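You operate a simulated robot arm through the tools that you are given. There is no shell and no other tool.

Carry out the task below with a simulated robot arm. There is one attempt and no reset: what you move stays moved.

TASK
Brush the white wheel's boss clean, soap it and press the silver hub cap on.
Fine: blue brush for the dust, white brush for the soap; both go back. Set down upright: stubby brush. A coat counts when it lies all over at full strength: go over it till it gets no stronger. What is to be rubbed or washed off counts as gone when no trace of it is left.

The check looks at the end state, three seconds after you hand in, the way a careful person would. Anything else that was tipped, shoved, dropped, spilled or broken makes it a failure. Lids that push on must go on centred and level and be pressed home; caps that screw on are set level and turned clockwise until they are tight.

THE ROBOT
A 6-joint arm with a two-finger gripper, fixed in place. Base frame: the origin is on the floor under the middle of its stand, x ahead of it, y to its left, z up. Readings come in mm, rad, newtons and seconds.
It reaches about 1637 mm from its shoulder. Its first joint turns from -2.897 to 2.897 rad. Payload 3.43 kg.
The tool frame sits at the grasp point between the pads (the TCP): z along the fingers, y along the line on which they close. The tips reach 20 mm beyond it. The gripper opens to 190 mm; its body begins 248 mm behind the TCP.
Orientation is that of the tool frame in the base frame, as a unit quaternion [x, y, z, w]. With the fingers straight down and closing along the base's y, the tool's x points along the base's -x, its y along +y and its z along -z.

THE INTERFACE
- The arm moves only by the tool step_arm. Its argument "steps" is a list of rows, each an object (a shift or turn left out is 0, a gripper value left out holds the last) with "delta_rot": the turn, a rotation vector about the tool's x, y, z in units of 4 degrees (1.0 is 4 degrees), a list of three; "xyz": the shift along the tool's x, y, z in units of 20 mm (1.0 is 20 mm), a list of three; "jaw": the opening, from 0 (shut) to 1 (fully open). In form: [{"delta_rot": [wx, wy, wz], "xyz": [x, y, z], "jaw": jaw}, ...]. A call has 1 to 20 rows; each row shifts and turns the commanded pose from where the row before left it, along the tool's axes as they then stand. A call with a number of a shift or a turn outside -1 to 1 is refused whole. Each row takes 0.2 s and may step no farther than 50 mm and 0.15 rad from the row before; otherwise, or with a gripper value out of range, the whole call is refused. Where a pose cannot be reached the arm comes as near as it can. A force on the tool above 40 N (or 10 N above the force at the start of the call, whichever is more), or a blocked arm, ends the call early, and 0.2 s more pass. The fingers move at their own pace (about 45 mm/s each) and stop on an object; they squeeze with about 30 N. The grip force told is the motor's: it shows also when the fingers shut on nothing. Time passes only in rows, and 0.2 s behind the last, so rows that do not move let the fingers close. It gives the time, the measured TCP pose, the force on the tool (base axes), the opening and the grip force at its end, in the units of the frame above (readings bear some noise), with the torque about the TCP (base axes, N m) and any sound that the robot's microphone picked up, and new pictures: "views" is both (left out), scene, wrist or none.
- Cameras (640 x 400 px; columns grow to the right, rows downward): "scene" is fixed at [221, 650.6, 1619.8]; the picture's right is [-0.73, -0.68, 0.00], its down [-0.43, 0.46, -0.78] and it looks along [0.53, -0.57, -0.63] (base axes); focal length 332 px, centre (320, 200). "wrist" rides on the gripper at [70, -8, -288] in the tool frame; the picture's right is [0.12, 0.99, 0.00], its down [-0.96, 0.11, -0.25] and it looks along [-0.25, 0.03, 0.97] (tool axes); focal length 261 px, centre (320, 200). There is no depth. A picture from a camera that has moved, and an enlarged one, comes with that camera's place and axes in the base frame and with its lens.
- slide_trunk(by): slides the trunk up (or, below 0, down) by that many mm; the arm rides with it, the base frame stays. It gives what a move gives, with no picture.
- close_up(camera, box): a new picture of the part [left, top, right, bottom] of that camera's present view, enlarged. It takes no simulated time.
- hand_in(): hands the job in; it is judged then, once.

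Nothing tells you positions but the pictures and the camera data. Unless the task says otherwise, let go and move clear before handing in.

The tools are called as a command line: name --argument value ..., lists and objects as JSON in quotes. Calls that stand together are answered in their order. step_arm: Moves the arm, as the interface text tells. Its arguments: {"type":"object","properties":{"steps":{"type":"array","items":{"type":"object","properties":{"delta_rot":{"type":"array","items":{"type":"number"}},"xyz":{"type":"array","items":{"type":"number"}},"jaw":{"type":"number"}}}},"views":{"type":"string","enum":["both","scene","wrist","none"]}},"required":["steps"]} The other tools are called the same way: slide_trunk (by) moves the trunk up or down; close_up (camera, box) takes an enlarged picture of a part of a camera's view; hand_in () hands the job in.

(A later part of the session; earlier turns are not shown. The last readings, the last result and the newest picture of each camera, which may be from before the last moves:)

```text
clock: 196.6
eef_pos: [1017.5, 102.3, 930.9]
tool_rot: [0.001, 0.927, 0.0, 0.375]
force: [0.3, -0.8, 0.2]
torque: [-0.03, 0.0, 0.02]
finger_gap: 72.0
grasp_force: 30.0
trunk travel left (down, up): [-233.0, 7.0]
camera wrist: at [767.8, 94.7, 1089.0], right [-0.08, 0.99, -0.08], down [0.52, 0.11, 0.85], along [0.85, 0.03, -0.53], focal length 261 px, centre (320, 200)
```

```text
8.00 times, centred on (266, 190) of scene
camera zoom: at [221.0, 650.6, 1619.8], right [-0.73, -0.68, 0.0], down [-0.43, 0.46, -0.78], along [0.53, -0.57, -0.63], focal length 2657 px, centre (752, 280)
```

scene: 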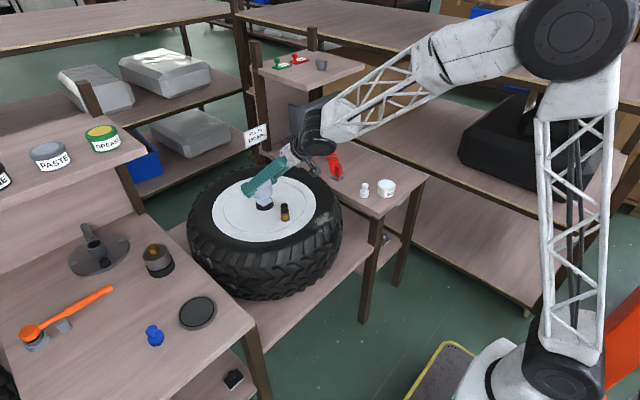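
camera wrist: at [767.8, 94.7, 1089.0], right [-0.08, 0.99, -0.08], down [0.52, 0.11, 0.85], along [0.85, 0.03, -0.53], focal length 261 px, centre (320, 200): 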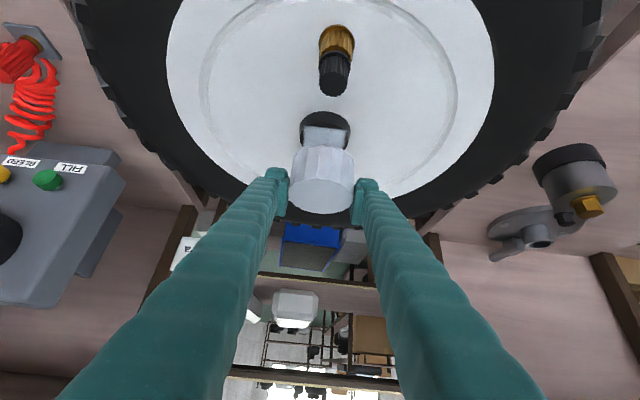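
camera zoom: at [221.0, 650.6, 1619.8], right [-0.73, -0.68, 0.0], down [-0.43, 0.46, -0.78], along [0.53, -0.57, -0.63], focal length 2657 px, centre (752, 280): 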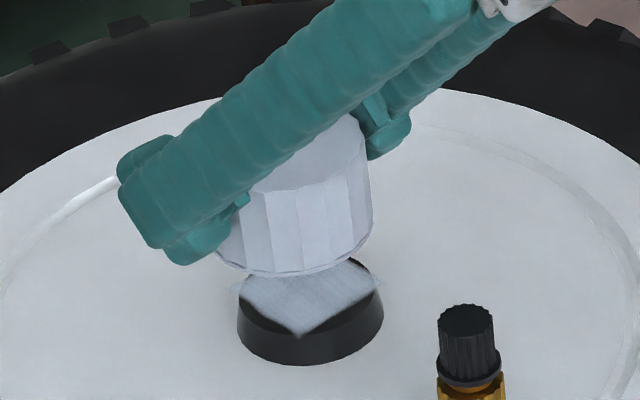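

The cap hangs level over the boss. The wrist view suggests the cap is ~2–3 mm too far in +y. I'll shift, descend close to the boss and measure again.

step_arm --steps '[{"xyz": [0.5, -0.05, 0.518]}, {"xyz": [0.5, -0.05, 0.518]}, {}]' --views "none"

close_up --camera "wrist" --box '[272, 100, 368, 160]'

close_up --camera "scene" --box '[242, 175, 290, 205]'

```text
clock: 197.4
eef_pos: [1018.2, 100.9, 901.0]
tool_rot: [0.0, 0.927, 0.0, 0.375]
force: [0.3, -0.3, -0.3]
torque: [0.01, -0.02, 0.01]
finger_gap: 72.2
grasp_force: 29.9
trunk travel left (down, up): [-233.0, 7.0]
```

```text
6.67 times, centred on (320, 130) of wrist
camera zoom: at [768.1, 93.0, 1059.9], right [-0.09, 0.99, -0.08], down [0.52, 0.12, 0.85], along [0.85, 0.03, -0.53], focal length 1738 px, centre (320, 667)
```

zoom: 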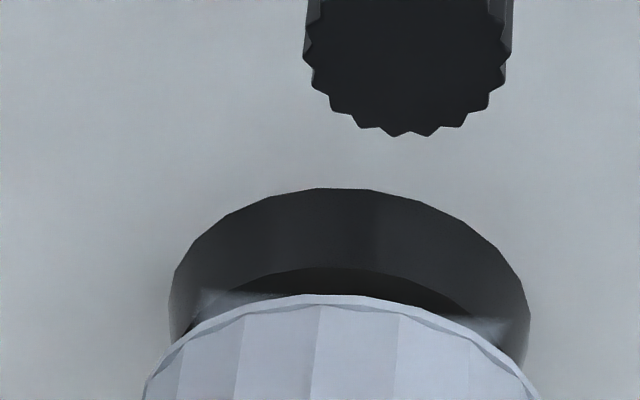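

```text
13.33 times, centred on (266, 190) of scene
camera zoom: at [221.0, 650.6, 1619.8], right [-0.73, -0.68, 0.0], down [-0.43, 0.46, -0.78], along [0.53, -0.57, -0.63], focal length 4428 px, centre (1040, 333)
```

zoom: 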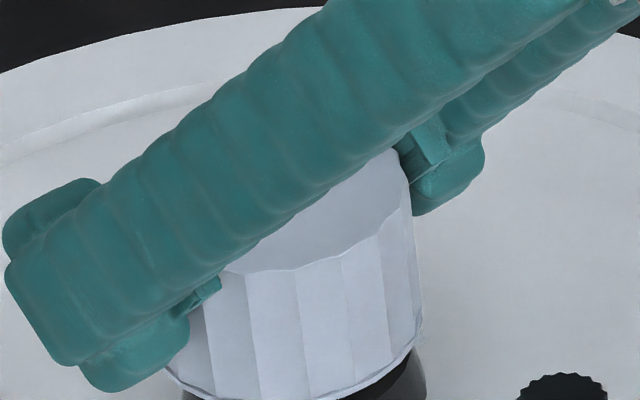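

close_up --camera "wrist" --box '[272, 120, 368, 180]'

close_up --camera "scene" --box '[244, 184, 292, 214]'

```text
6.67 times, centred on (320, 150) of wrist
camera zoom: at [768.1, 93.0, 1059.9], right [-0.09, 0.99, -0.08], down [0.52, 0.12, 0.85], along [0.85, 0.03, -0.53], focal length 1738 px, centre (320, 533)
```

zoom: 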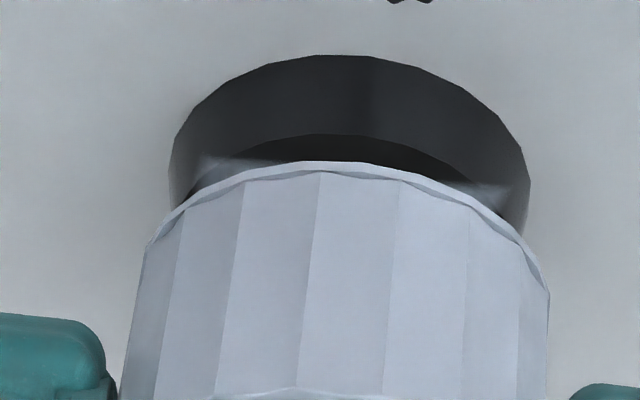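

```text
13.33 times, centred on (268, 199) of scene
camera zoom: at [221.0, 650.6, 1619.8], right [-0.73, -0.68, 0.0], down [-0.43, 0.46, -0.78], along [0.53, -0.57, -0.63], focal length 4428 px, centre (1013, 213)
```

zoom: 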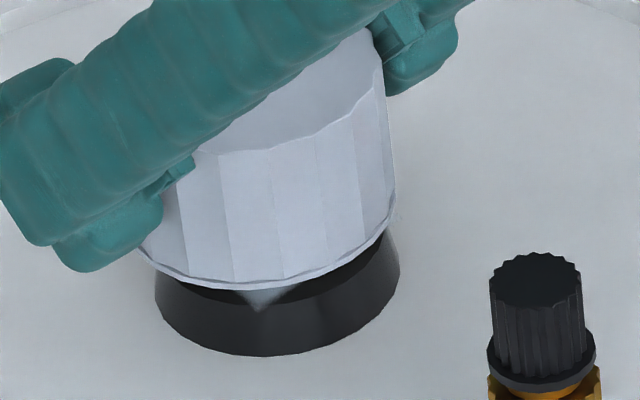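

The cap is just above the boss. I'll zoom in to measure the remaining offset accurately from both cameras.

close_up --camera "scene" --box '[250, 192, 282, 212]'

close_up --camera "wrist" --box '[288, 122, 352, 162]'

```text
16.00 times, centred on (266, 202) of scene
camera zoom: at [221.0, 650.6, 1619.8], right [-0.73, -0.68, 0.0], down [-0.43, 0.46, -0.78], along [0.53, -0.57, -0.63], focal length 5314 px, centre (1184, 168)
```

zoom: 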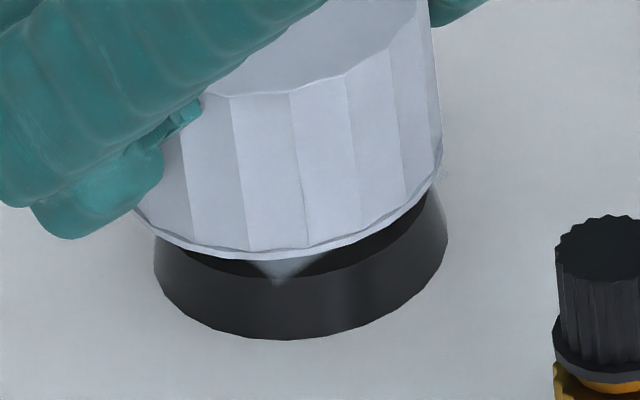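

```text
10.00 times, centred on (320, 142) of wrist
camera zoom: at [768.1, 93.0, 1059.9], right [-0.09, 0.99, -0.08], down [0.52, 0.12, 0.85], along [0.85, 0.03, -0.53], focal length 2606 px, centre (320, 780)
```

zoom: 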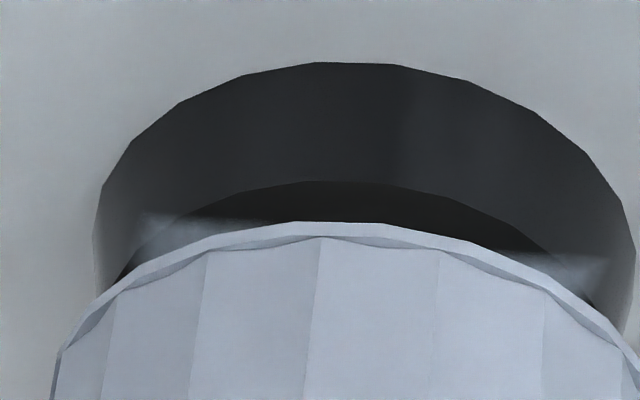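

Measured remaining offset is about 1 mm in y and under 1 mm in x. Correcting and descending to just at the boss top.

step_arm --steps '[{"xyz": [0.183, -0.065, 0.24]}, {}]' --views "none"

close_up --camera "scene" --box '[250, 192, 282, 212]'

close_up --camera "wrist" --box '[272, 120, 368, 180]'

```text
clock: 198.0
eef_pos: [1020.2, 98.6, 896.6]
tool_rot: [0.0, 0.927, 0.0, 0.375]
force: [0.3, -0.2, -0.8]
torque: [0.04, -0.01, 0.01]
finger_gap: 72.0
grasp_force: 29.6
trunk travel left (down, up): [-233.0, 7.0]
```

```text
16.00 times, centred on (266, 202) of scene
camera zoom: at [221.0, 650.6, 1619.8], right [-0.73, -0.68, 0.0], down [-0.43, 0.46, -0.78], along [0.53, -0.57, -0.63], focal length 5314 px, centre (1184, 168)
```

zoom: 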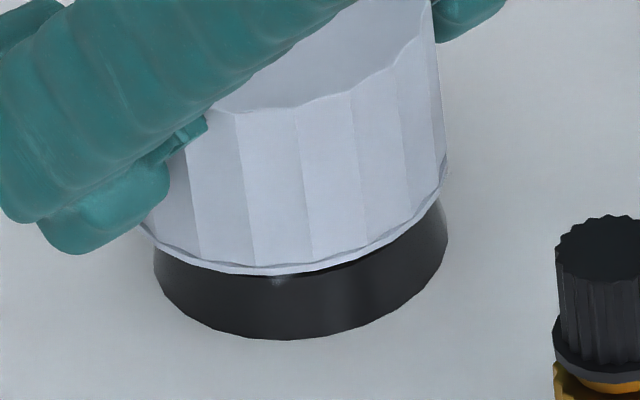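

```text
6.67 times, centred on (320, 150) of wrist
camera zoom: at [769.0, 91.7, 1054.1], right [-0.08, 0.99, -0.08], down [0.52, 0.11, 0.85], along [0.85, 0.03, -0.53], focal length 1738 px, centre (320, 533)
```

zoom: 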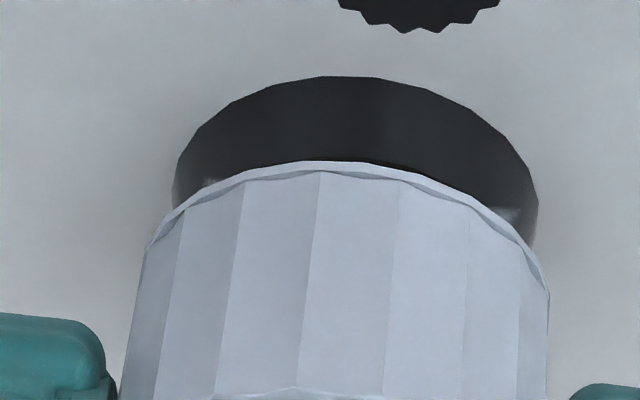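

Within about a millimetre. Nudging x slightly and lowering in small steps while watching force.

step_arm --steps '[{"xyz": [0.133, 0, 0.08]}, {}]' --views "none"

step_arm --steps '[{"xyz": [0.07, 0, 0.072]}, {}]' --views "none"

close_up --camera "scene" --box '[250, 192, 282, 212]'

close_up --camera "wrist" --box '[272, 120, 368, 180]'

```text
clock: 198.6
eef_pos: [1018.8, 99.1, 892.7]
tool_rot: [0.0, 0.927, 0.0, 0.375]
force: [-0.1, -0.2, -0.7]
torque: [0.03, -0.02, -0.05]
finger_gap: 72.1
grasp_force: 30.0
trunk travel left (down, up): [-233.0, 7.0]
```

```text
clock: 199.2
eef_pos: [1017.7, 99.0, 891.0]
tool_rot: [0.0, 0.927, 0.0, 0.375]
force: [0.1, 0.3, -0.3]
torque: [0.0, 0.02, 0.06]
finger_gap: 72.0
grasp_force: 30.4
trunk travel left (down, up): [-233.0, 7.0]
```

```text
16.00 times, centred on (266, 202) of scene
camera zoom: at [221.0, 650.6, 1619.8], right [-0.73, -0.68, 0.0], down [-0.43, 0.46, -0.78], along [0.53, -0.57, -0.63], focal length 5314 px, centre (1184, 168)
```

zoom: 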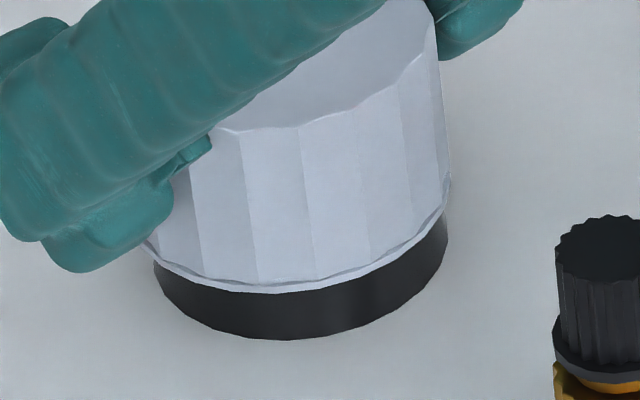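

```text
6.67 times, centred on (320, 150) of wrist
camera zoom: at [768.3, 91.9, 1049.4], right [-0.08, 0.99, -0.08], down [0.52, 0.12, 0.85], along [0.85, 0.03, -0.53], focal length 1738 px, centre (320, 533)
```

zoom: 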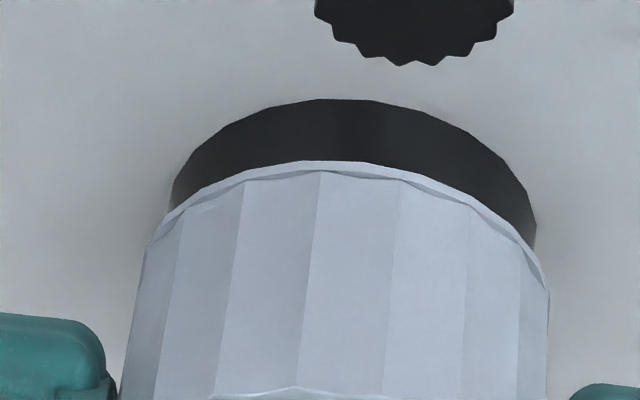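

Cap is concentric with the boss within half a millimetre and already slipping over its top with no contact force. Continuing down in 2 mm steps.

step_arm --steps '[{"xyz": [0.07, 0, 0.072]}, {"xyz": [0.07, 0, 0.072]}, {}]' --views "none"

step_arm --steps '[{"xyz": [0.07, 0, 0.072]}, {}]' --views "none"

close_up --camera "scene" --box '[250, 192, 282, 212]'

close_up --camera "wrist" --box '[272, 120, 368, 180]'

```text
clock: 200.0
eef_pos: [1017.2, 99.1, 886.1]
tool_rot: [0.001, 0.927, -0.001, 0.375]
force: [0.3, -0.8, -0.3]
torque: [0.01, 0.02, -0.02]
finger_gap: 71.9
grasp_force: 30.1
trunk travel left (down, up): [-233.0, 7.0]
```

```text
clock: 200.6
eef_pos: [1017.8, 99.8, 884.8]
tool_rot: [0.0, 0.927, 0.0, 0.375]
force: [0.5, 0.4, -0.5]
torque: [0.04, 0.02, -0.01]
finger_gap: 71.9
grasp_force: 29.5
trunk travel left (down, up): [-233.0, 7.0]
```

```text
16.00 times, centred on (266, 202) of scene
camera zoom: at [221.0, 650.6, 1619.8], right [-0.73, -0.68, 0.0], down [-0.43, 0.46, -0.78], along [0.53, -0.57, -0.63], focal length 5314 px, centre (1184, 168)
```

zoom: 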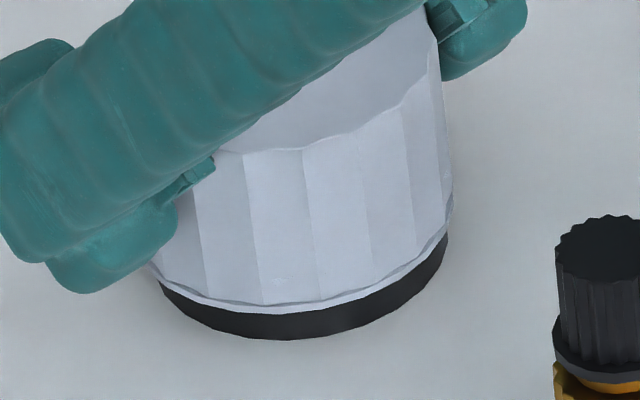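

```text
6.67 times, centred on (320, 150) of wrist
camera zoom: at [768.3, 91.8, 1043.4], right [-0.08, 0.99, -0.08], down [0.52, 0.12, 0.85], along [0.85, 0.03, -0.53], focal length 1738 px, centre (320, 533)
```

zoom: 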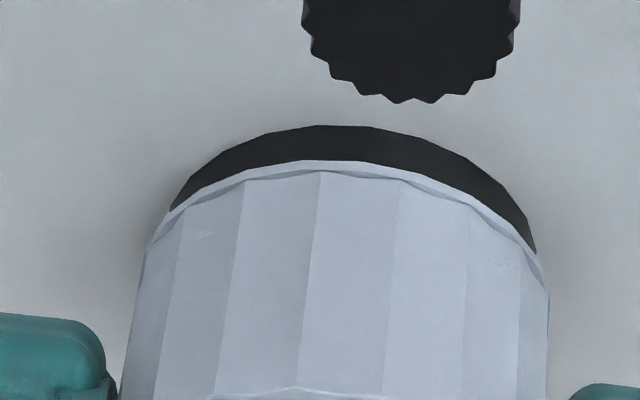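

step_arm --steps '[{"xyz": [0.07, 0, 0.072]}, {"xyz": [0.07, 0, 0.072]}, {}]' --views "none"

step_arm --steps '[{"xyz": [0.07, 0, 0.072]}, {}]' --views "none"

close_up --camera "scene" --box '[250, 192, 282, 212]'

close_up --camera "wrist" --box '[272, 120, 368, 180]'

```text
clock: 201.4
eef_pos: [1018.8, 98.8, 881.6]
tool_rot: [0.0, 0.927, 0.0, 0.374]
force: [1.4, 0.1, -1.5]
torque: [0.02, -0.01, 0.02]
finger_gap: 72.1
grasp_force: 29.7
trunk travel left (down, up): [-233.0, 7.0]
```

```text
clock: 202.0
eef_pos: [1017.2, 98.9, 878.6]
tool_rot: [0.0, 0.927, -0.001, 0.375]
force: [0.0, 0.0, -0.4]
torque: [0.01, 0.03, -0.02]
finger_gap: 72.0
grasp_force: 30.3
trunk travel left (down, up): [-233.0, 7.0]
```

```text
16.00 times, centred on (266, 202) of scene
camera zoom: at [221.0, 650.6, 1619.8], right [-0.73, -0.68, 0.0], down [-0.43, 0.46, -0.78], along [0.53, -0.57, -0.63], focal length 5314 px, centre (1184, 168)
```

zoom: 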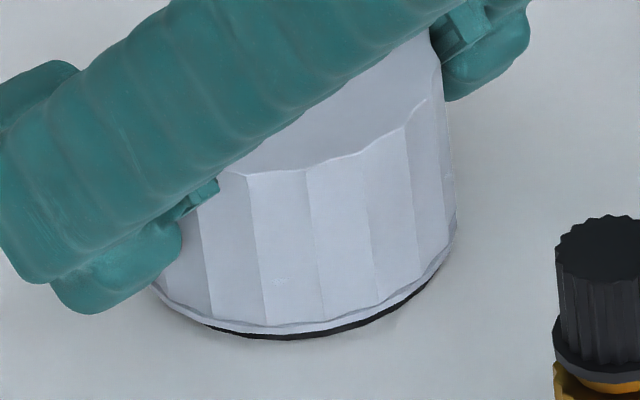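

```text
6.67 times, centred on (320, 150) of wrist
camera zoom: at [768.1, 91.7, 1037.4], right [-0.08, 0.99, -0.08], down [0.52, 0.12, 0.85], along [0.85, 0.03, -0.53], focal length 1738 px, centre (320, 533)
```

zoom: 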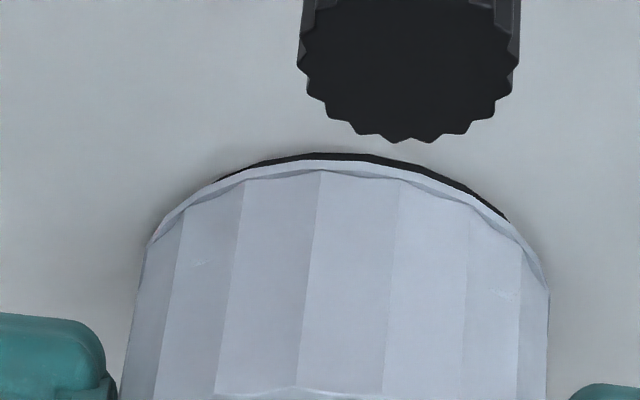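

Nearly all the way with no resistance; about 3–4 mm to go. Continuing gently.

step_arm --steps '[{"xyz": [0.07, 0, 0.072]}, {}]' --views "none"

step_arm --steps '[{"xyz": [0.035, 0, 0.036]}, {}]' --views "none"

```text
clock: 202.6
eef_pos: [1017.7, 98.6, 877.7]
tool_rot: [0.0, 0.927, 0.0, 0.375]
force: [0.2, 0.0, 0.8]
torque: [0.03, 0.0, -0.02]
finger_gap: 71.7
grasp_force: 29.8
trunk travel left (down, up): [-233.0, 7.0]
```

```text
clock: 203.2
eef_pos: [1019.3, 99.4, 876.7]
tool_rot: [0.0, 0.927, 0.0, 0.375]
force: [1.6, 0.9, 6.0]
torque: [0.01, -0.08, -0.02]
finger_gap: 72.0
grasp_force: 29.8
trunk travel left (down, up): [-233.0, 7.0]
```

step_arm --steps '[{"xyz": [0.035, 0, 0.036]}, {}]' --views "none"

close_up --camera "scene" --box '[250, 192, 282, 212]'

close_up --camera "wrist" --box '[272, 120, 368, 180]'

```text
clock: 203.8
eef_pos: [1018.1, 99.5, 875.1]
tool_rot: [0.001, 0.927, -0.001, 0.374]
force: [2.1, 0.4, 10.8]
torque: [-0.12, -0.36, 0.02]
finger_gap: 72.0
grasp_force: 30.0
trunk travel left (down, up): [-233.0, 7.0]
```

```text
16.00 times, centred on (266, 202) of scene
camera zoom: at [221.0, 650.6, 1619.8], right [-0.73, -0.68, 0.0], down [-0.43, 0.46, -0.78], along [0.53, -0.57, -0.63], focal length 5314 px, centre (1184, 168)
```

zoom: 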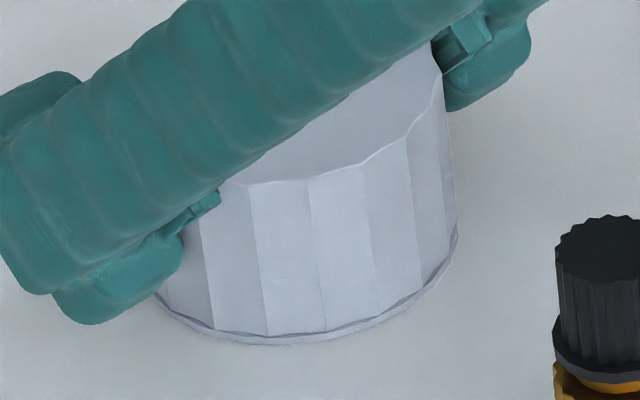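

```text
6.67 times, centred on (320, 150) of wrist
camera zoom: at [767.9, 91.7, 1034.1], right [-0.08, 0.99, -0.08], down [0.52, 0.11, 0.85], along [0.85, 0.03, -0.53], focal length 1738 px, centre (320, 533)
```

zoom: 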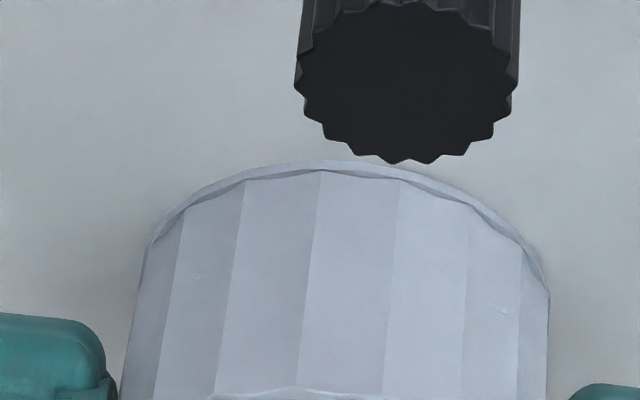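

The cap is seated down to the wheel disc with ~11 N. I'll release it here, retreat, and then press squarely from above with closed fingers.

step_arm --steps '[{"jaw": 0.41}, {}, {"jaw": 0.5}, {}, {}]' --views "none"

close_up --camera "wrist" --box '[240, 110, 400, 210]'

close_up --camera "scene" --box '[242, 180, 290, 210]'

```text
clock: 205.0
eef_pos: [1018.6, 98.6, 875.6]
tool_rot: [-0.001, 0.927, 0.001, 0.374]
force: [-0.2, -0.2, 0.5]
torque: [-0.01, 0.01, -0.02]
finger_gap: 95.3
grasp_force: 0.0
trunk travel left (down, up): [-233.0, 7.0]
```

```text
4.00 times, centred on (320, 160) of wrist
camera zoom: at [768.0, 91.6, 1033.4], right [-0.08, 0.99, -0.08], down [0.52, 0.12, 0.85], along [0.85, 0.03, -0.53], focal length 1043 px, centre (320, 360)
```

zoom: 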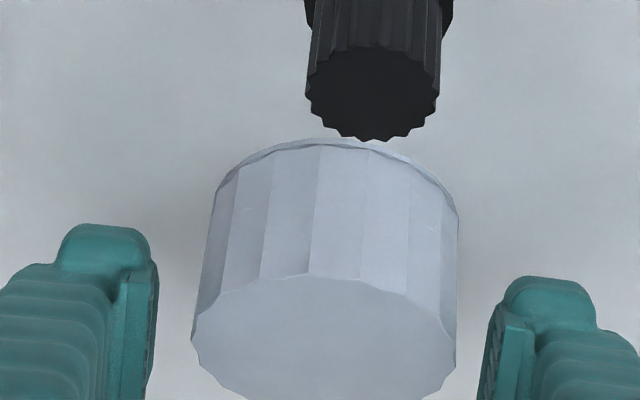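

```text
13.33 times, centred on (266, 195) of scene
camera zoom: at [221.0, 650.6, 1619.8], right [-0.73, -0.68, 0.0], down [-0.43, 0.46, -0.78], along [0.53, -0.57, -0.63], focal length 4428 px, centre (1040, 267)
```

zoom: 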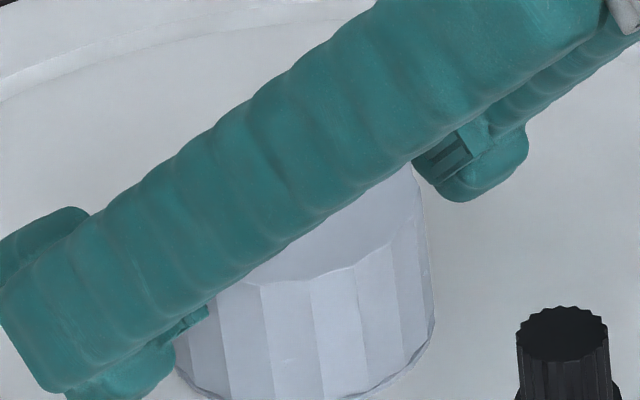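

step_arm --steps '[{"xyz": [0, 0, -1]}, {"xyz": [0, 0, -1]}, {"xyz": [0, 0, -1]}, {"xyz": [0, 0, -1]}, {"xyz": [0, 0, -1]}, {"xyz": [0, 0, -1]}, {"xyz": [0, 0, -1]}, {"xyz": [0, 0, -1]}, {"xyz": [0, 0, -1]}]' --views "both"

close_up --camera "scene" --box '[242, 180, 290, 210]'

```text
clock: 207.0
eef_pos: [891.8, 97.8, 1004.0]
tool_rot: [0.0, 0.927, 0.0, 0.374]
force: [-0.2, 0.9, -0.2]
torque: [0.0, 0.01, 0.0]
finger_gap: 94.8
grasp_force: 0.2
trunk travel left (down, up): [-233.0, 7.0]
camera wrist: at [642.5, 91.8, 1162.4], right [-0.08, 0.99, -0.08], down [0.52, 0.12, 0.85], along [0.85, 0.03, -0.53], focal length 261 px, centre (320, 200)
```

scene: 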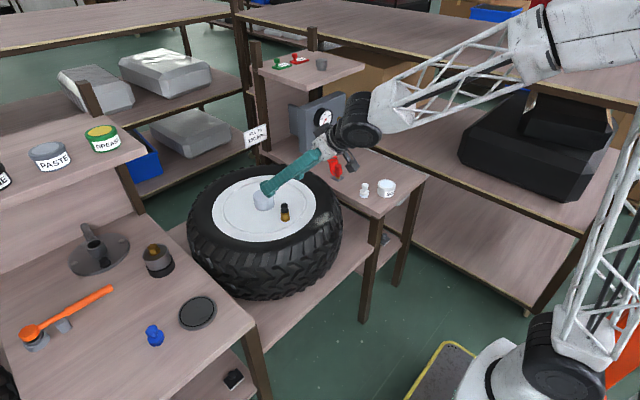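
wrist: 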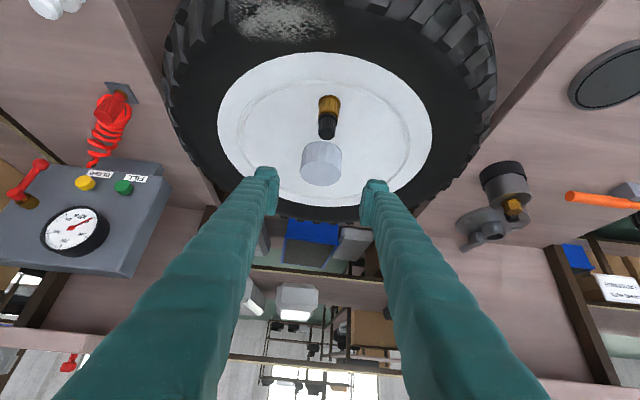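

```text
13.33 times, centred on (266, 195) of scene
camera zoom: at [221.0, 650.6, 1619.8], right [-0.73, -0.68, 0.0], down [-0.43, 0.46, -0.78], along [0.53, -0.57, -0.63], focal length 4428 px, centre (1040, 267)
```

zoom: 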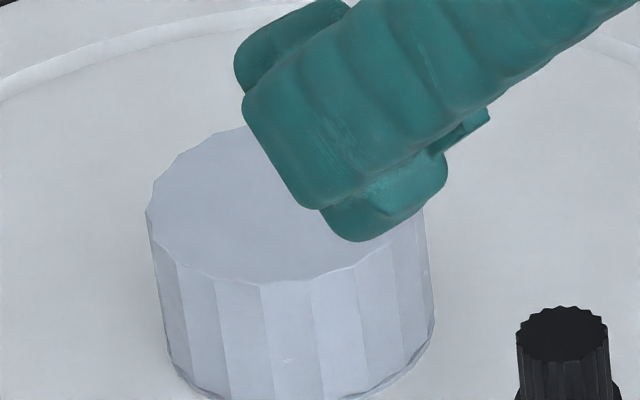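

Cap stands on the boss, clear of the fingers. Turning the gripper back to vertical and closing the jaws.

step_arm --steps '[{"delta_rot": [0, 1, 0], "jaw": 0}, {"delta_rot": [0, 1, 0]}, {"delta_rot": [0, 1, 0]}, {"delta_rot": [0, 1, 0]}, {"delta_rot": [0, 1, 0]}, {"delta_rot": [0, 1, 0]}, {"delta_rot": [0, 1, 0]}, {"delta_rot": [0, 1, 0]}, {"delta_rot": [0, 1, 0]}, {"delta_rot": [0, 1, 0]}, {"delta_rot": [0, 1, 0]}, {}]' --views "both"

close_up --camera "scene" --box '[242, 180, 290, 210]'

```text
clock: 209.6
eef_pos: [892.5, 98.8, 1004.3]
tool_rot: [0.0, 1.0, 0.0, -0.001]
force: [0.0, 0.3, -0.5]
torque: [0.02, 0.04, -0.01]
finger_gap: 0.2
grasp_force: 29.9
trunk travel left (down, up): [-233.0, 7.0]
camera wrist: at [823.4, 92.0, 1292.3], right [-0.12, 0.99, 0.0], down [0.96, 0.11, 0.25], along [0.24, 0.03, -0.97], focal length 261 px, centre (320, 200)
```

scene: 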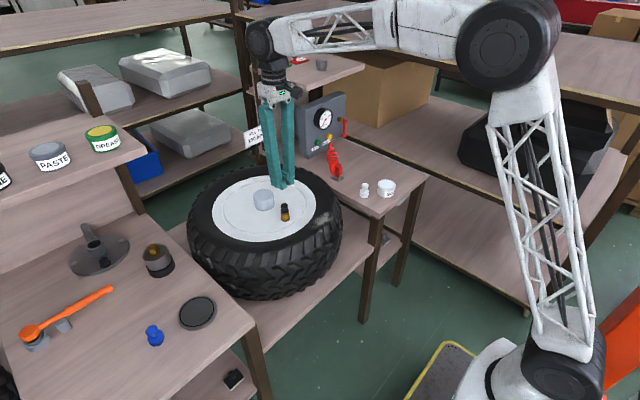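
wrist: 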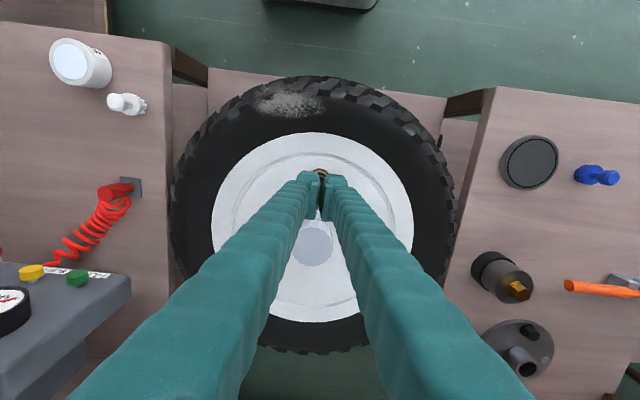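

```text
13.33 times, centred on (266, 195) of scene
camera zoom: at [221.0, 650.6, 1619.8], right [-0.73, -0.68, 0.0], down [-0.43, 0.46, -0.78], along [0.53, -0.57, -0.63], focal length 4428 px, centre (1040, 267)
```

zoom: 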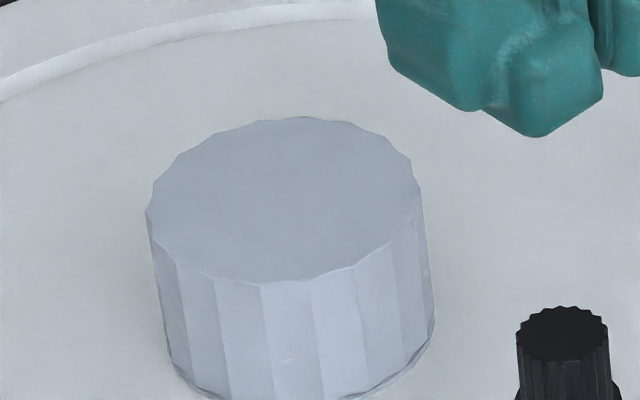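

close_up --camera "scene" --box '[242, 186, 290, 216]'

step_arm --steps '[{"xyz": [-1, 0.02, 0]}, {"xyz": [-1, 0.02, 0]}, {"xyz": [-1, 0.02, 0]}, {"xyz": [-1, 0.02, 0]}, {"xyz": [-1, 0.02, 0]}, {"xyz": [-0.97, 0, 0]}, {"xyz": [0, 0, 1]}, {"xyz": [0, 0, 1]}, {"xyz": [0, 0, 1]}, {}]' --views "both"

close_up --camera "scene" --box '[226, 160, 306, 210]'

close_up --camera "wrist" --box '[240, 130, 400, 230]'

```text
13.33 times, centred on (266, 201) of scene
camera zoom: at [221.0, 650.6, 1619.8], right [-0.73, -0.68, 0.0], down [-0.43, 0.46, -0.78], along [0.53, -0.57, -0.63], focal length 4428 px, centre (1040, 187)
```

zoom: 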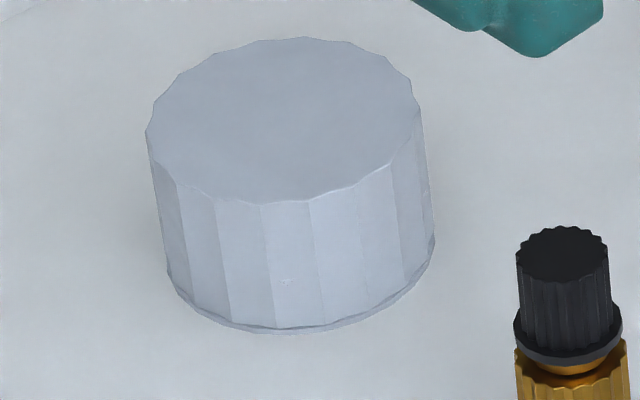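

```text
clock: 211.8
eef_pos: [1013.6, 100.5, 943.5]
tool_rot: [0.0, 1.0, 0.0, 0.0]
force: [-0.1, 0.1, 0.7]
torque: [-0.01, 0.02, 0.0]
finger_gap: 0.0
grasp_force: 30.0
trunk travel left (down, up): [-233.0, 7.0]
camera wrist: at [943.1, 93.5, 1232.5], right [-0.12, 0.99, 0.0], down [0.96, 0.11, 0.25], along [0.25, 0.03, -0.97], focal length 261 px, centre (320, 200)
```

scene: 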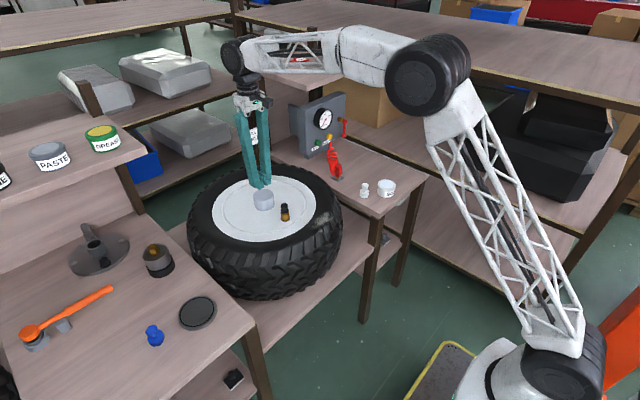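
wrist: 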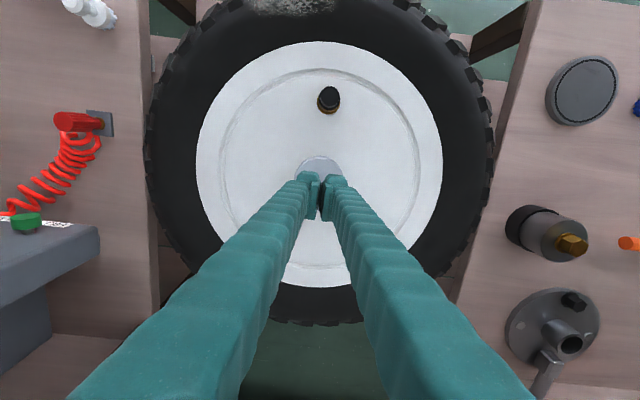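

```text
8.00 times, centred on (266, 185) of scene
camera zoom: at [221.0, 650.6, 1619.8], right [-0.73, -0.68, 0.0], down [-0.43, 0.46, -0.78], along [0.53, -0.57, -0.63], focal length 2657 px, centre (752, 320)
```

zoom: 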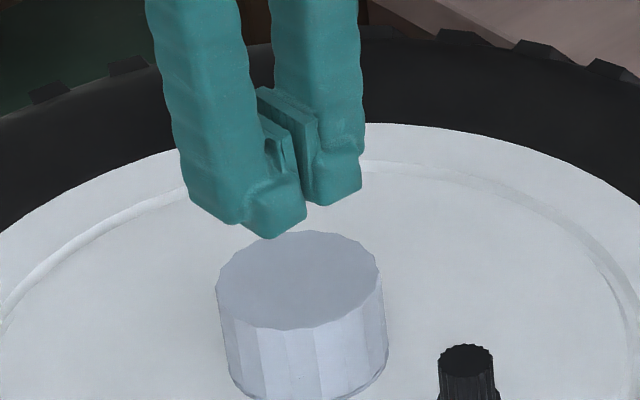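

```text
4.00 times, centred on (320, 180) of wrist
camera zoom: at [943.1, 93.5, 1232.5], right [-0.12, 0.99, 0.0], down [0.96, 0.11, 0.25], along [0.25, 0.03, -0.97], focal length 1043 px, centre (320, 280)
```

zoom: 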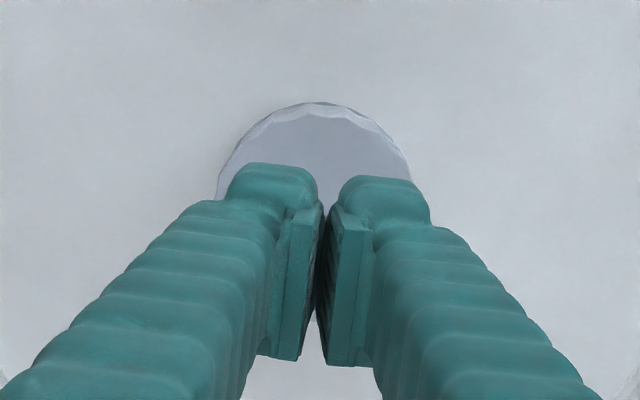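

The cap looks level and centred on the boss. Aligning closed fingers over the cap's centre and descending to press.

step_arm --steps '[{"xyz": [0.1, -0.1, 0.9]}, {"xyz": [0, 0, 0.9]}, {}]' --views "none"

close_up --camera "scene" --box '[234, 175, 298, 215]'

```text
clock: 212.6
eef_pos: [1010.2, 99.7, 909.0]
tool_rot: [0.001, 1.0, 0.0, 0.0]
force: [0.3, -0.6, -0.8]
torque: [0.01, 0.01, 0.01]
finger_gap: 0.0
grasp_force: 29.7
trunk travel left (down, up): [-233.0, 7.0]
```

```text
10.00 times, centred on (266, 195) of scene
camera zoom: at [221.0, 650.6, 1619.8], right [-0.73, -0.68, 0.0], down [-0.43, 0.46, -0.78], along [0.53, -0.57, -0.63], focal length 3321 px, centre (860, 250)
```

zoom: 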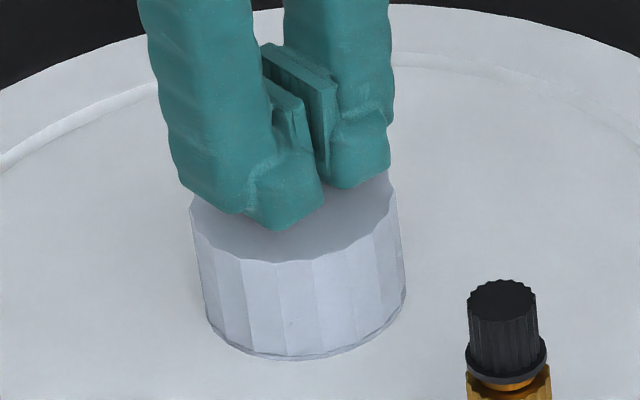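

step_arm --steps '[{"xyz": [0, 0, 0.15]}, {"xyz": [0, 0, 0.15]}, {}]' --views "none"

step_arm --steps '[{"xyz": [0, 0, 0.1]}, {}]' --views "none"

```text
clock: 213.4
eef_pos: [1009.9, 99.4, 902.5]
tool_rot: [0.001, 1.0, 0.0, 0.0]
force: [-0.6, -0.3, 1.2]
torque: [0.01, -0.02, 0.0]
finger_gap: 0.1
grasp_force: 30.0
trunk travel left (down, up): [-233.0, 7.0]
```

```text
clock: 214.0
eef_pos: [1009.1, 99.3, 900.8]
tool_rot: [0.0, 1.0, 0.0, 0.0]
force: [-0.3, 0.4, -0.5]
torque: [0.0, 0.02, -0.01]
finger_gap: 0.0
grasp_force: 29.2
trunk travel left (down, up): [-233.0, 7.0]
```

step_arm --steps '[{"xyz": [0, 0, 0.1]}, {}]' --views "none"

step_arm --steps '[{"xyz": [0, 0, 0.08]}, {}]' --views "none"

close_up --camera "scene" --box '[234, 175, 298, 215]'

```text
clock: 214.6
eef_pos: [1010.6, 98.7, 899.5]
tool_rot: [0.0, 1.0, 0.0, 0.001]
force: [0.8, 0.5, 8.2]
torque: [-0.01, 0.02, 0.02]
finger_gap: 6.3
grasp_force: 30.2
trunk travel left (down, up): [-233.0, 7.0]
```

```text
clock: 215.2
eef_pos: [1010.7, 98.8, 898.5]
tool_rot: [0.001, 1.0, 0.0, 0.001]
force: [1.8, 0.1, 23.6]
torque: [-0.03, 0.0, 0.01]
finger_gap: 5.9
grasp_force: 30.0
trunk travel left (down, up): [-233.0, 7.0]
```

```text
10.00 times, centred on (266, 195) of scene
camera zoom: at [221.0, 650.6, 1619.8], right [-0.73, -0.68, 0.0], down [-0.43, 0.46, -0.78], along [0.53, -0.57, -0.63], focal length 3321 px, centre (860, 250)
```

zoom: 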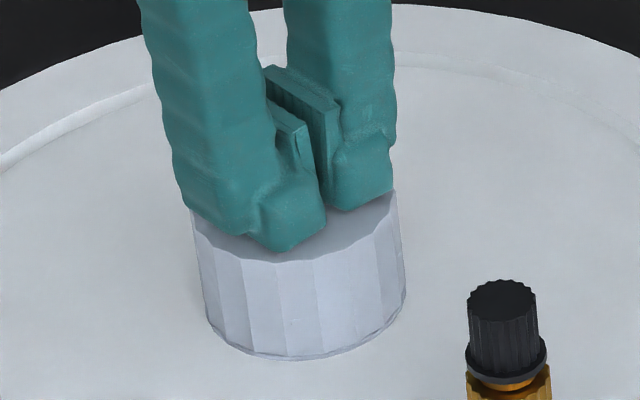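

Pressing at ~24 N. Increasing slowly; watching for a click or movement.

step_arm --steps '[{"xyz": [0, 0, 0.05]}, {}]' --views "none"

```text
clock: 216.0
eef_pos: [1011.8, 99.7, 900.0]
tool_rot: [0.0, 1.0, 0.0, 0.003]
force: [-4.0, -1.0, 16.0]
torque: [-0.03, 0.1, 0.02]
finger_gap: 6.2
grasp_force: 30.0
trunk travel left (down, up): [-233.0, 7.0]
stopped in row 2: the force on the tool passed its limit at 41 N (the readings are from after the stop); the commanded pose is now the measured one
```

We reached about 41 N. Let me look at the cap's bottom edge and whether it moved.

close_up --camera "scene" --box '[250, 192, 282, 212]'

close_up --camera "scene" --box '[250, 202, 282, 222]'

```text
16.00 times, centred on (266, 202) of scene
camera zoom: at [221.0, 650.6, 1619.8], right [-0.73, -0.68, 0.0], down [-0.43, 0.46, -0.78], along [0.53, -0.57, -0.63], focal length 5314 px, centre (1184, 168)
```

zoom: 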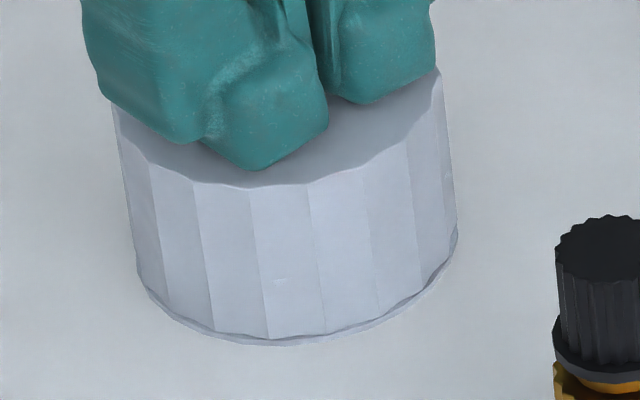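

```text
16.00 times, centred on (266, 212) of scene
camera zoom: at [221.0, 650.6, 1619.8], right [-0.73, -0.68, 0.0], down [-0.43, 0.46, -0.78], along [0.53, -0.57, -0.63], focal length 5314 px, centre (1184, 8)
```

zoom: 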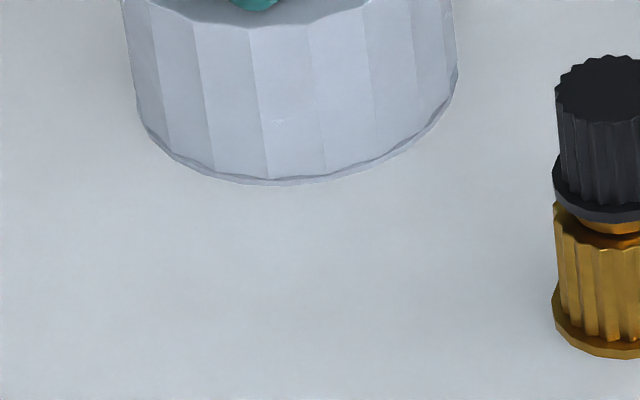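

The edge seems down on the disc. I'll apply one more controlled press and hold near 35 N to be sure it's home.

step_arm --steps '[{"xyz": [0, 0, 0.04]}, {}]' --views "none"

step_arm --steps '[{"xyz": [0, 0, 0.03]}, {}, {}]' --views "none"

```text
clock: 216.6
eef_pos: [1011.4, 99.8, 899.2]
tool_rot: [-0.001, 1.0, 0.0, 0.002]
force: [0.1, -0.3, 27.6]
torque: [-0.05, 0.09, -0.03]
finger_gap: 6.0
grasp_force: 30.8
trunk travel left (down, up): [-233.0, 7.0]
```

```text
clock: 217.4
eef_pos: [1010.7, 99.3, 898.8]
tool_rot: [0.0, 1.0, 0.001, 0.004]
force: [-3.3, -0.4, 15.7]
torque: [0.0, 0.13, 0.01]
finger_gap: 6.1
grasp_force: 29.9
trunk travel left (down, up): [-233.0, 7.0]
stopped in row 3: the force on the tool passed its limit at 40 N (the readings are from after the stop); the commanded pose is now the measured one
```

Solid resistance at 40 N with no further travel, so it's seated. Lifting off and inspecting from above.

step_arm --steps '[{"xyz": [0, 0, -0.3]}, {"xyz": [0, 0, -1]}, {"xyz": [0, 0, -1]}, {"xyz": [0, 0, -1]}, {"xyz": [-0.9, 0, -1]}, {"xyz": [-0.9, 0, -0.5]}, {"xyz": [-0.9, 0, 0]}, {}]' --views "both"

close_up --camera "wrist" --box '[272, 115, 368, 175]'

close_up --camera "scene" --box '[242, 184, 290, 214]'

```text
clock: 219.2
eef_pos: [1065.1, 99.1, 993.6]
tool_rot: [0.0, 1.0, 0.0, 0.003]
force: [0.4, 1.2, -0.1]
torque: [-0.02, 0.04, -0.03]
finger_gap: 0.0
grasp_force: 29.9
trunk travel left (down, up): [-233.0, 7.0]
camera wrist: at [993.6, 91.4, 1281.0], right [-0.12, 0.99, 0.0], down [0.96, 0.11, 0.25], along [0.25, 0.03, -0.97], focal length 261 px, centre (320, 200)
```

scene: 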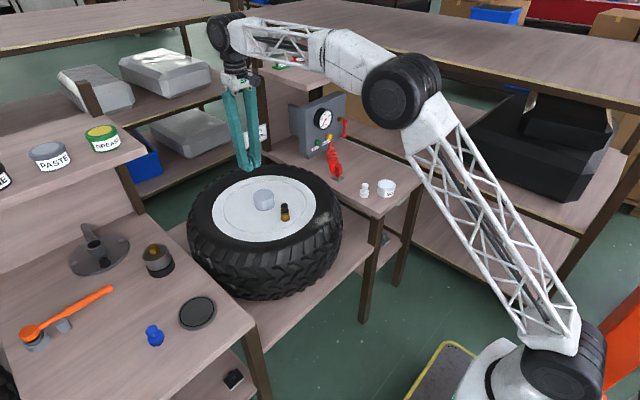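
wrist: 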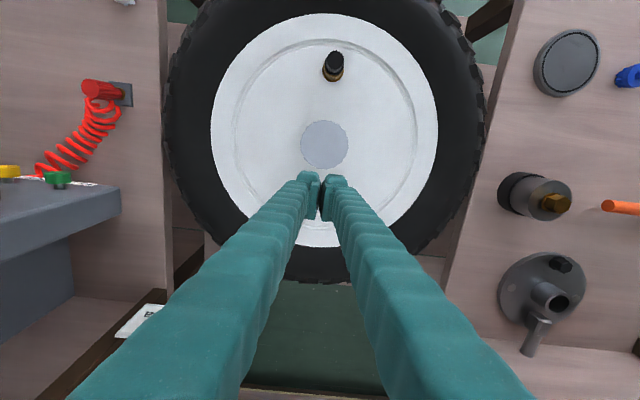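

```text
6.67 times, centred on (320, 145) of wrist
camera zoom: at [993.6, 91.4, 1281.0], right [-0.12, 0.99, 0.0], down [0.96, 0.11, 0.25], along [0.25, 0.03, -0.97], focal length 1738 px, centre (320, 567)
```

zoom: 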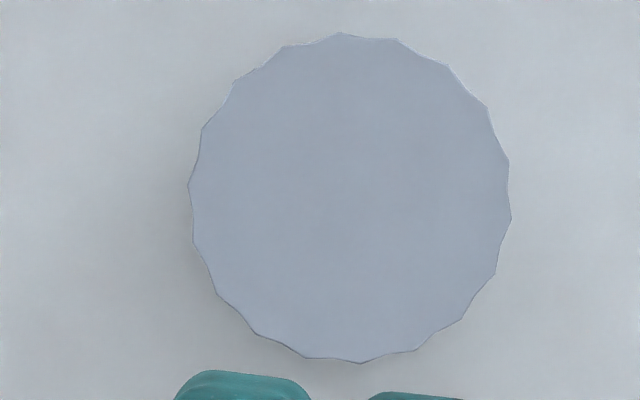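

```text
13.33 times, centred on (266, 199) of scene
camera zoom: at [221.0, 650.6, 1619.8], right [-0.73, -0.68, 0.0], down [-0.43, 0.46, -0.78], along [0.53, -0.57, -0.63], focal length 4428 px, centre (1040, 213)
```

zoom: 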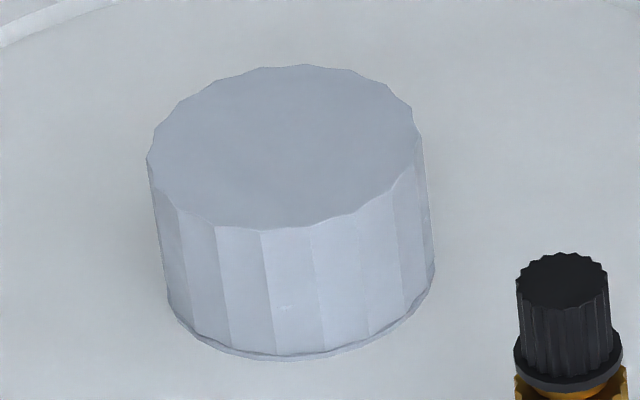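

close_up --camera "scene" --box '[252, 202, 276, 217]'

close_up --camera "scene" --box '[310, 150, 422, 220]'

close_up --camera "scene" --box '[0, 210, 240, 400]'

close_up --camera "scene" --box '[255, 40, 367, 110]'

```text
16.00 times, centred on (264, 210) of scene
camera zoom: at [221.0, 650.6, 1619.8], right [-0.73, -0.68, 0.0], down [-0.43, 0.46, -0.78], along [0.53, -0.57, -0.63], focal length 5314 px, centre (1216, 48)
```

zoom: 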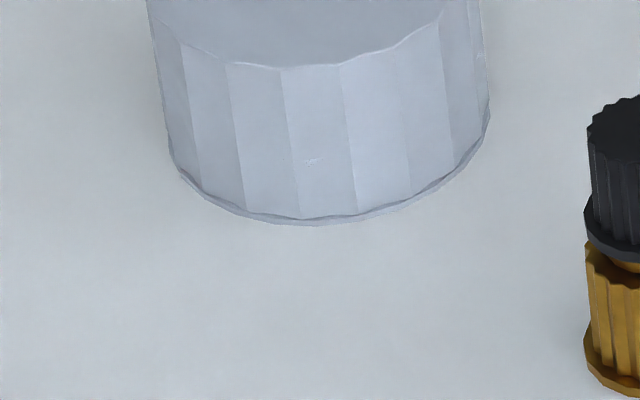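

```text
5.71 times, centred on (366, 185) of scene
camera zoom: at [221.0, 650.6, 1619.8], right [-0.73, -0.68, 0.0], down [-0.43, 0.46, -0.78], along [0.53, -0.57, -0.63], focal length 1898 px, centre (57, 286)
```

zoom: 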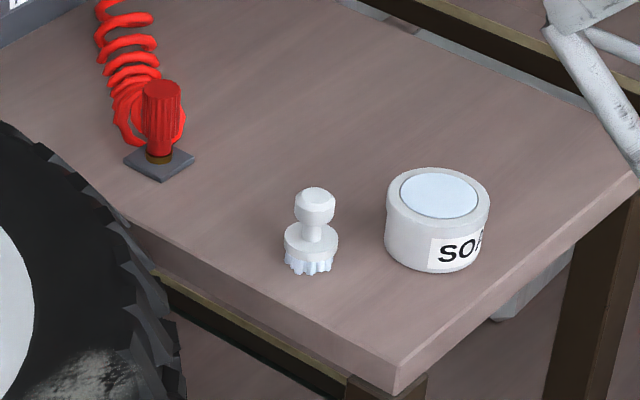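

```text
2.11 times, centred on (120, 305) of scene
camera zoom: at [221.0, 650.6, 1619.8], right [-0.73, -0.68, 0.0], down [-0.43, 0.46, -0.78], along [0.53, -0.57, -0.63], focal length 699 px, centre (741, -21)
```

zoom: 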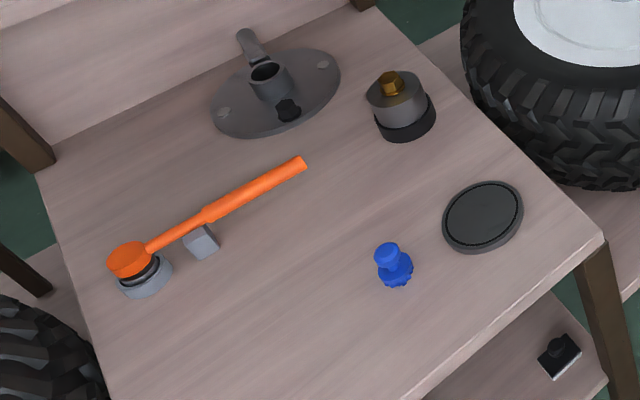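

```text
5.71 times, centred on (311, 75) of scene
camera zoom: at [221.0, 650.6, 1619.8], right [-0.73, -0.68, 0.0], down [-0.43, 0.46, -0.78], along [0.53, -0.57, -0.63], focal length 1898 px, centre (371, 914)
```

zoom: 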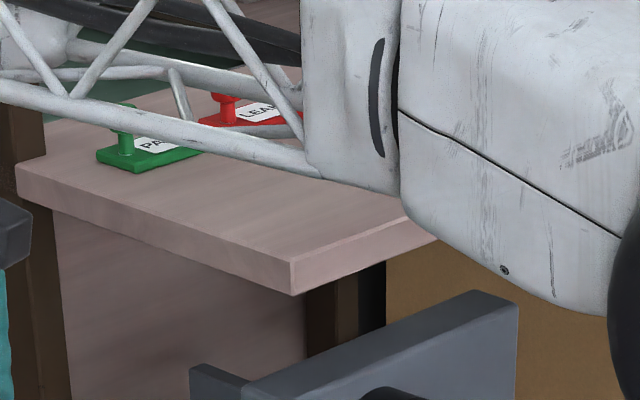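

Everything else is in place. To be thorough I'll take a lower-angle look at the cap's base with the wrist camera to confirm it is level and down all round.

step_arm --steps '[{"xyz": [0.9, 0, -0.5]}, {"xyz": [1, 0, 0]}, {"xyz": [1, 0, 0]}, {"xyz": [1, 0, 0]}, {"xyz": [1, 0, 0]}, {"xyz": [1, 0, 0]}, {"xyz": [1, 0, 0]}, {"xyz": [1, 0, 0]}, {"xyz": [1, 0, 0]}, {"delta_rot": [0, -1, 0]}, {"delta_rot": [0, -1, 0]}, {"delta_rot": [0, -1, 0]}, {"delta_rot": [0, -1, 0]}, {"delta_rot": [0, -1, 0]}, {"delta_rot": [0, -1, 0]}, {"delta_rot": [0, -1, 0]}, {"delta_rot": [0, -1, 0]}, {"delta_rot": [0, -1, 0]}, {"delta_rot": [0, -1, 0]}, {"delta_rot": [0, -1, 0]}]' --views "wrist"

```text
clock: 223.4
eef_pos: [885.8, 99.5, 1003.7]
tool_rot: [0.0, 0.926, 0.0, 0.377]
force: [1.1, 0.2, 0.1]
torque: [-0.04, 0.02, -0.01]
finger_gap: 0.0
grasp_force: 29.8
trunk travel left (down, up): [-233.0, 7.0]
camera wrist: at [636.2, 91.7, 1159.9], right [-0.08, 0.99, -0.08], down [0.51, 0.11, 0.85], along [0.85, 0.03, -0.52], focal length 261 px, centre (320, 200)
```

wrist: 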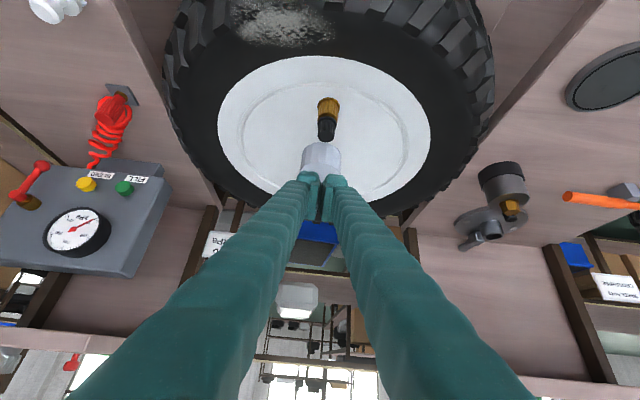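

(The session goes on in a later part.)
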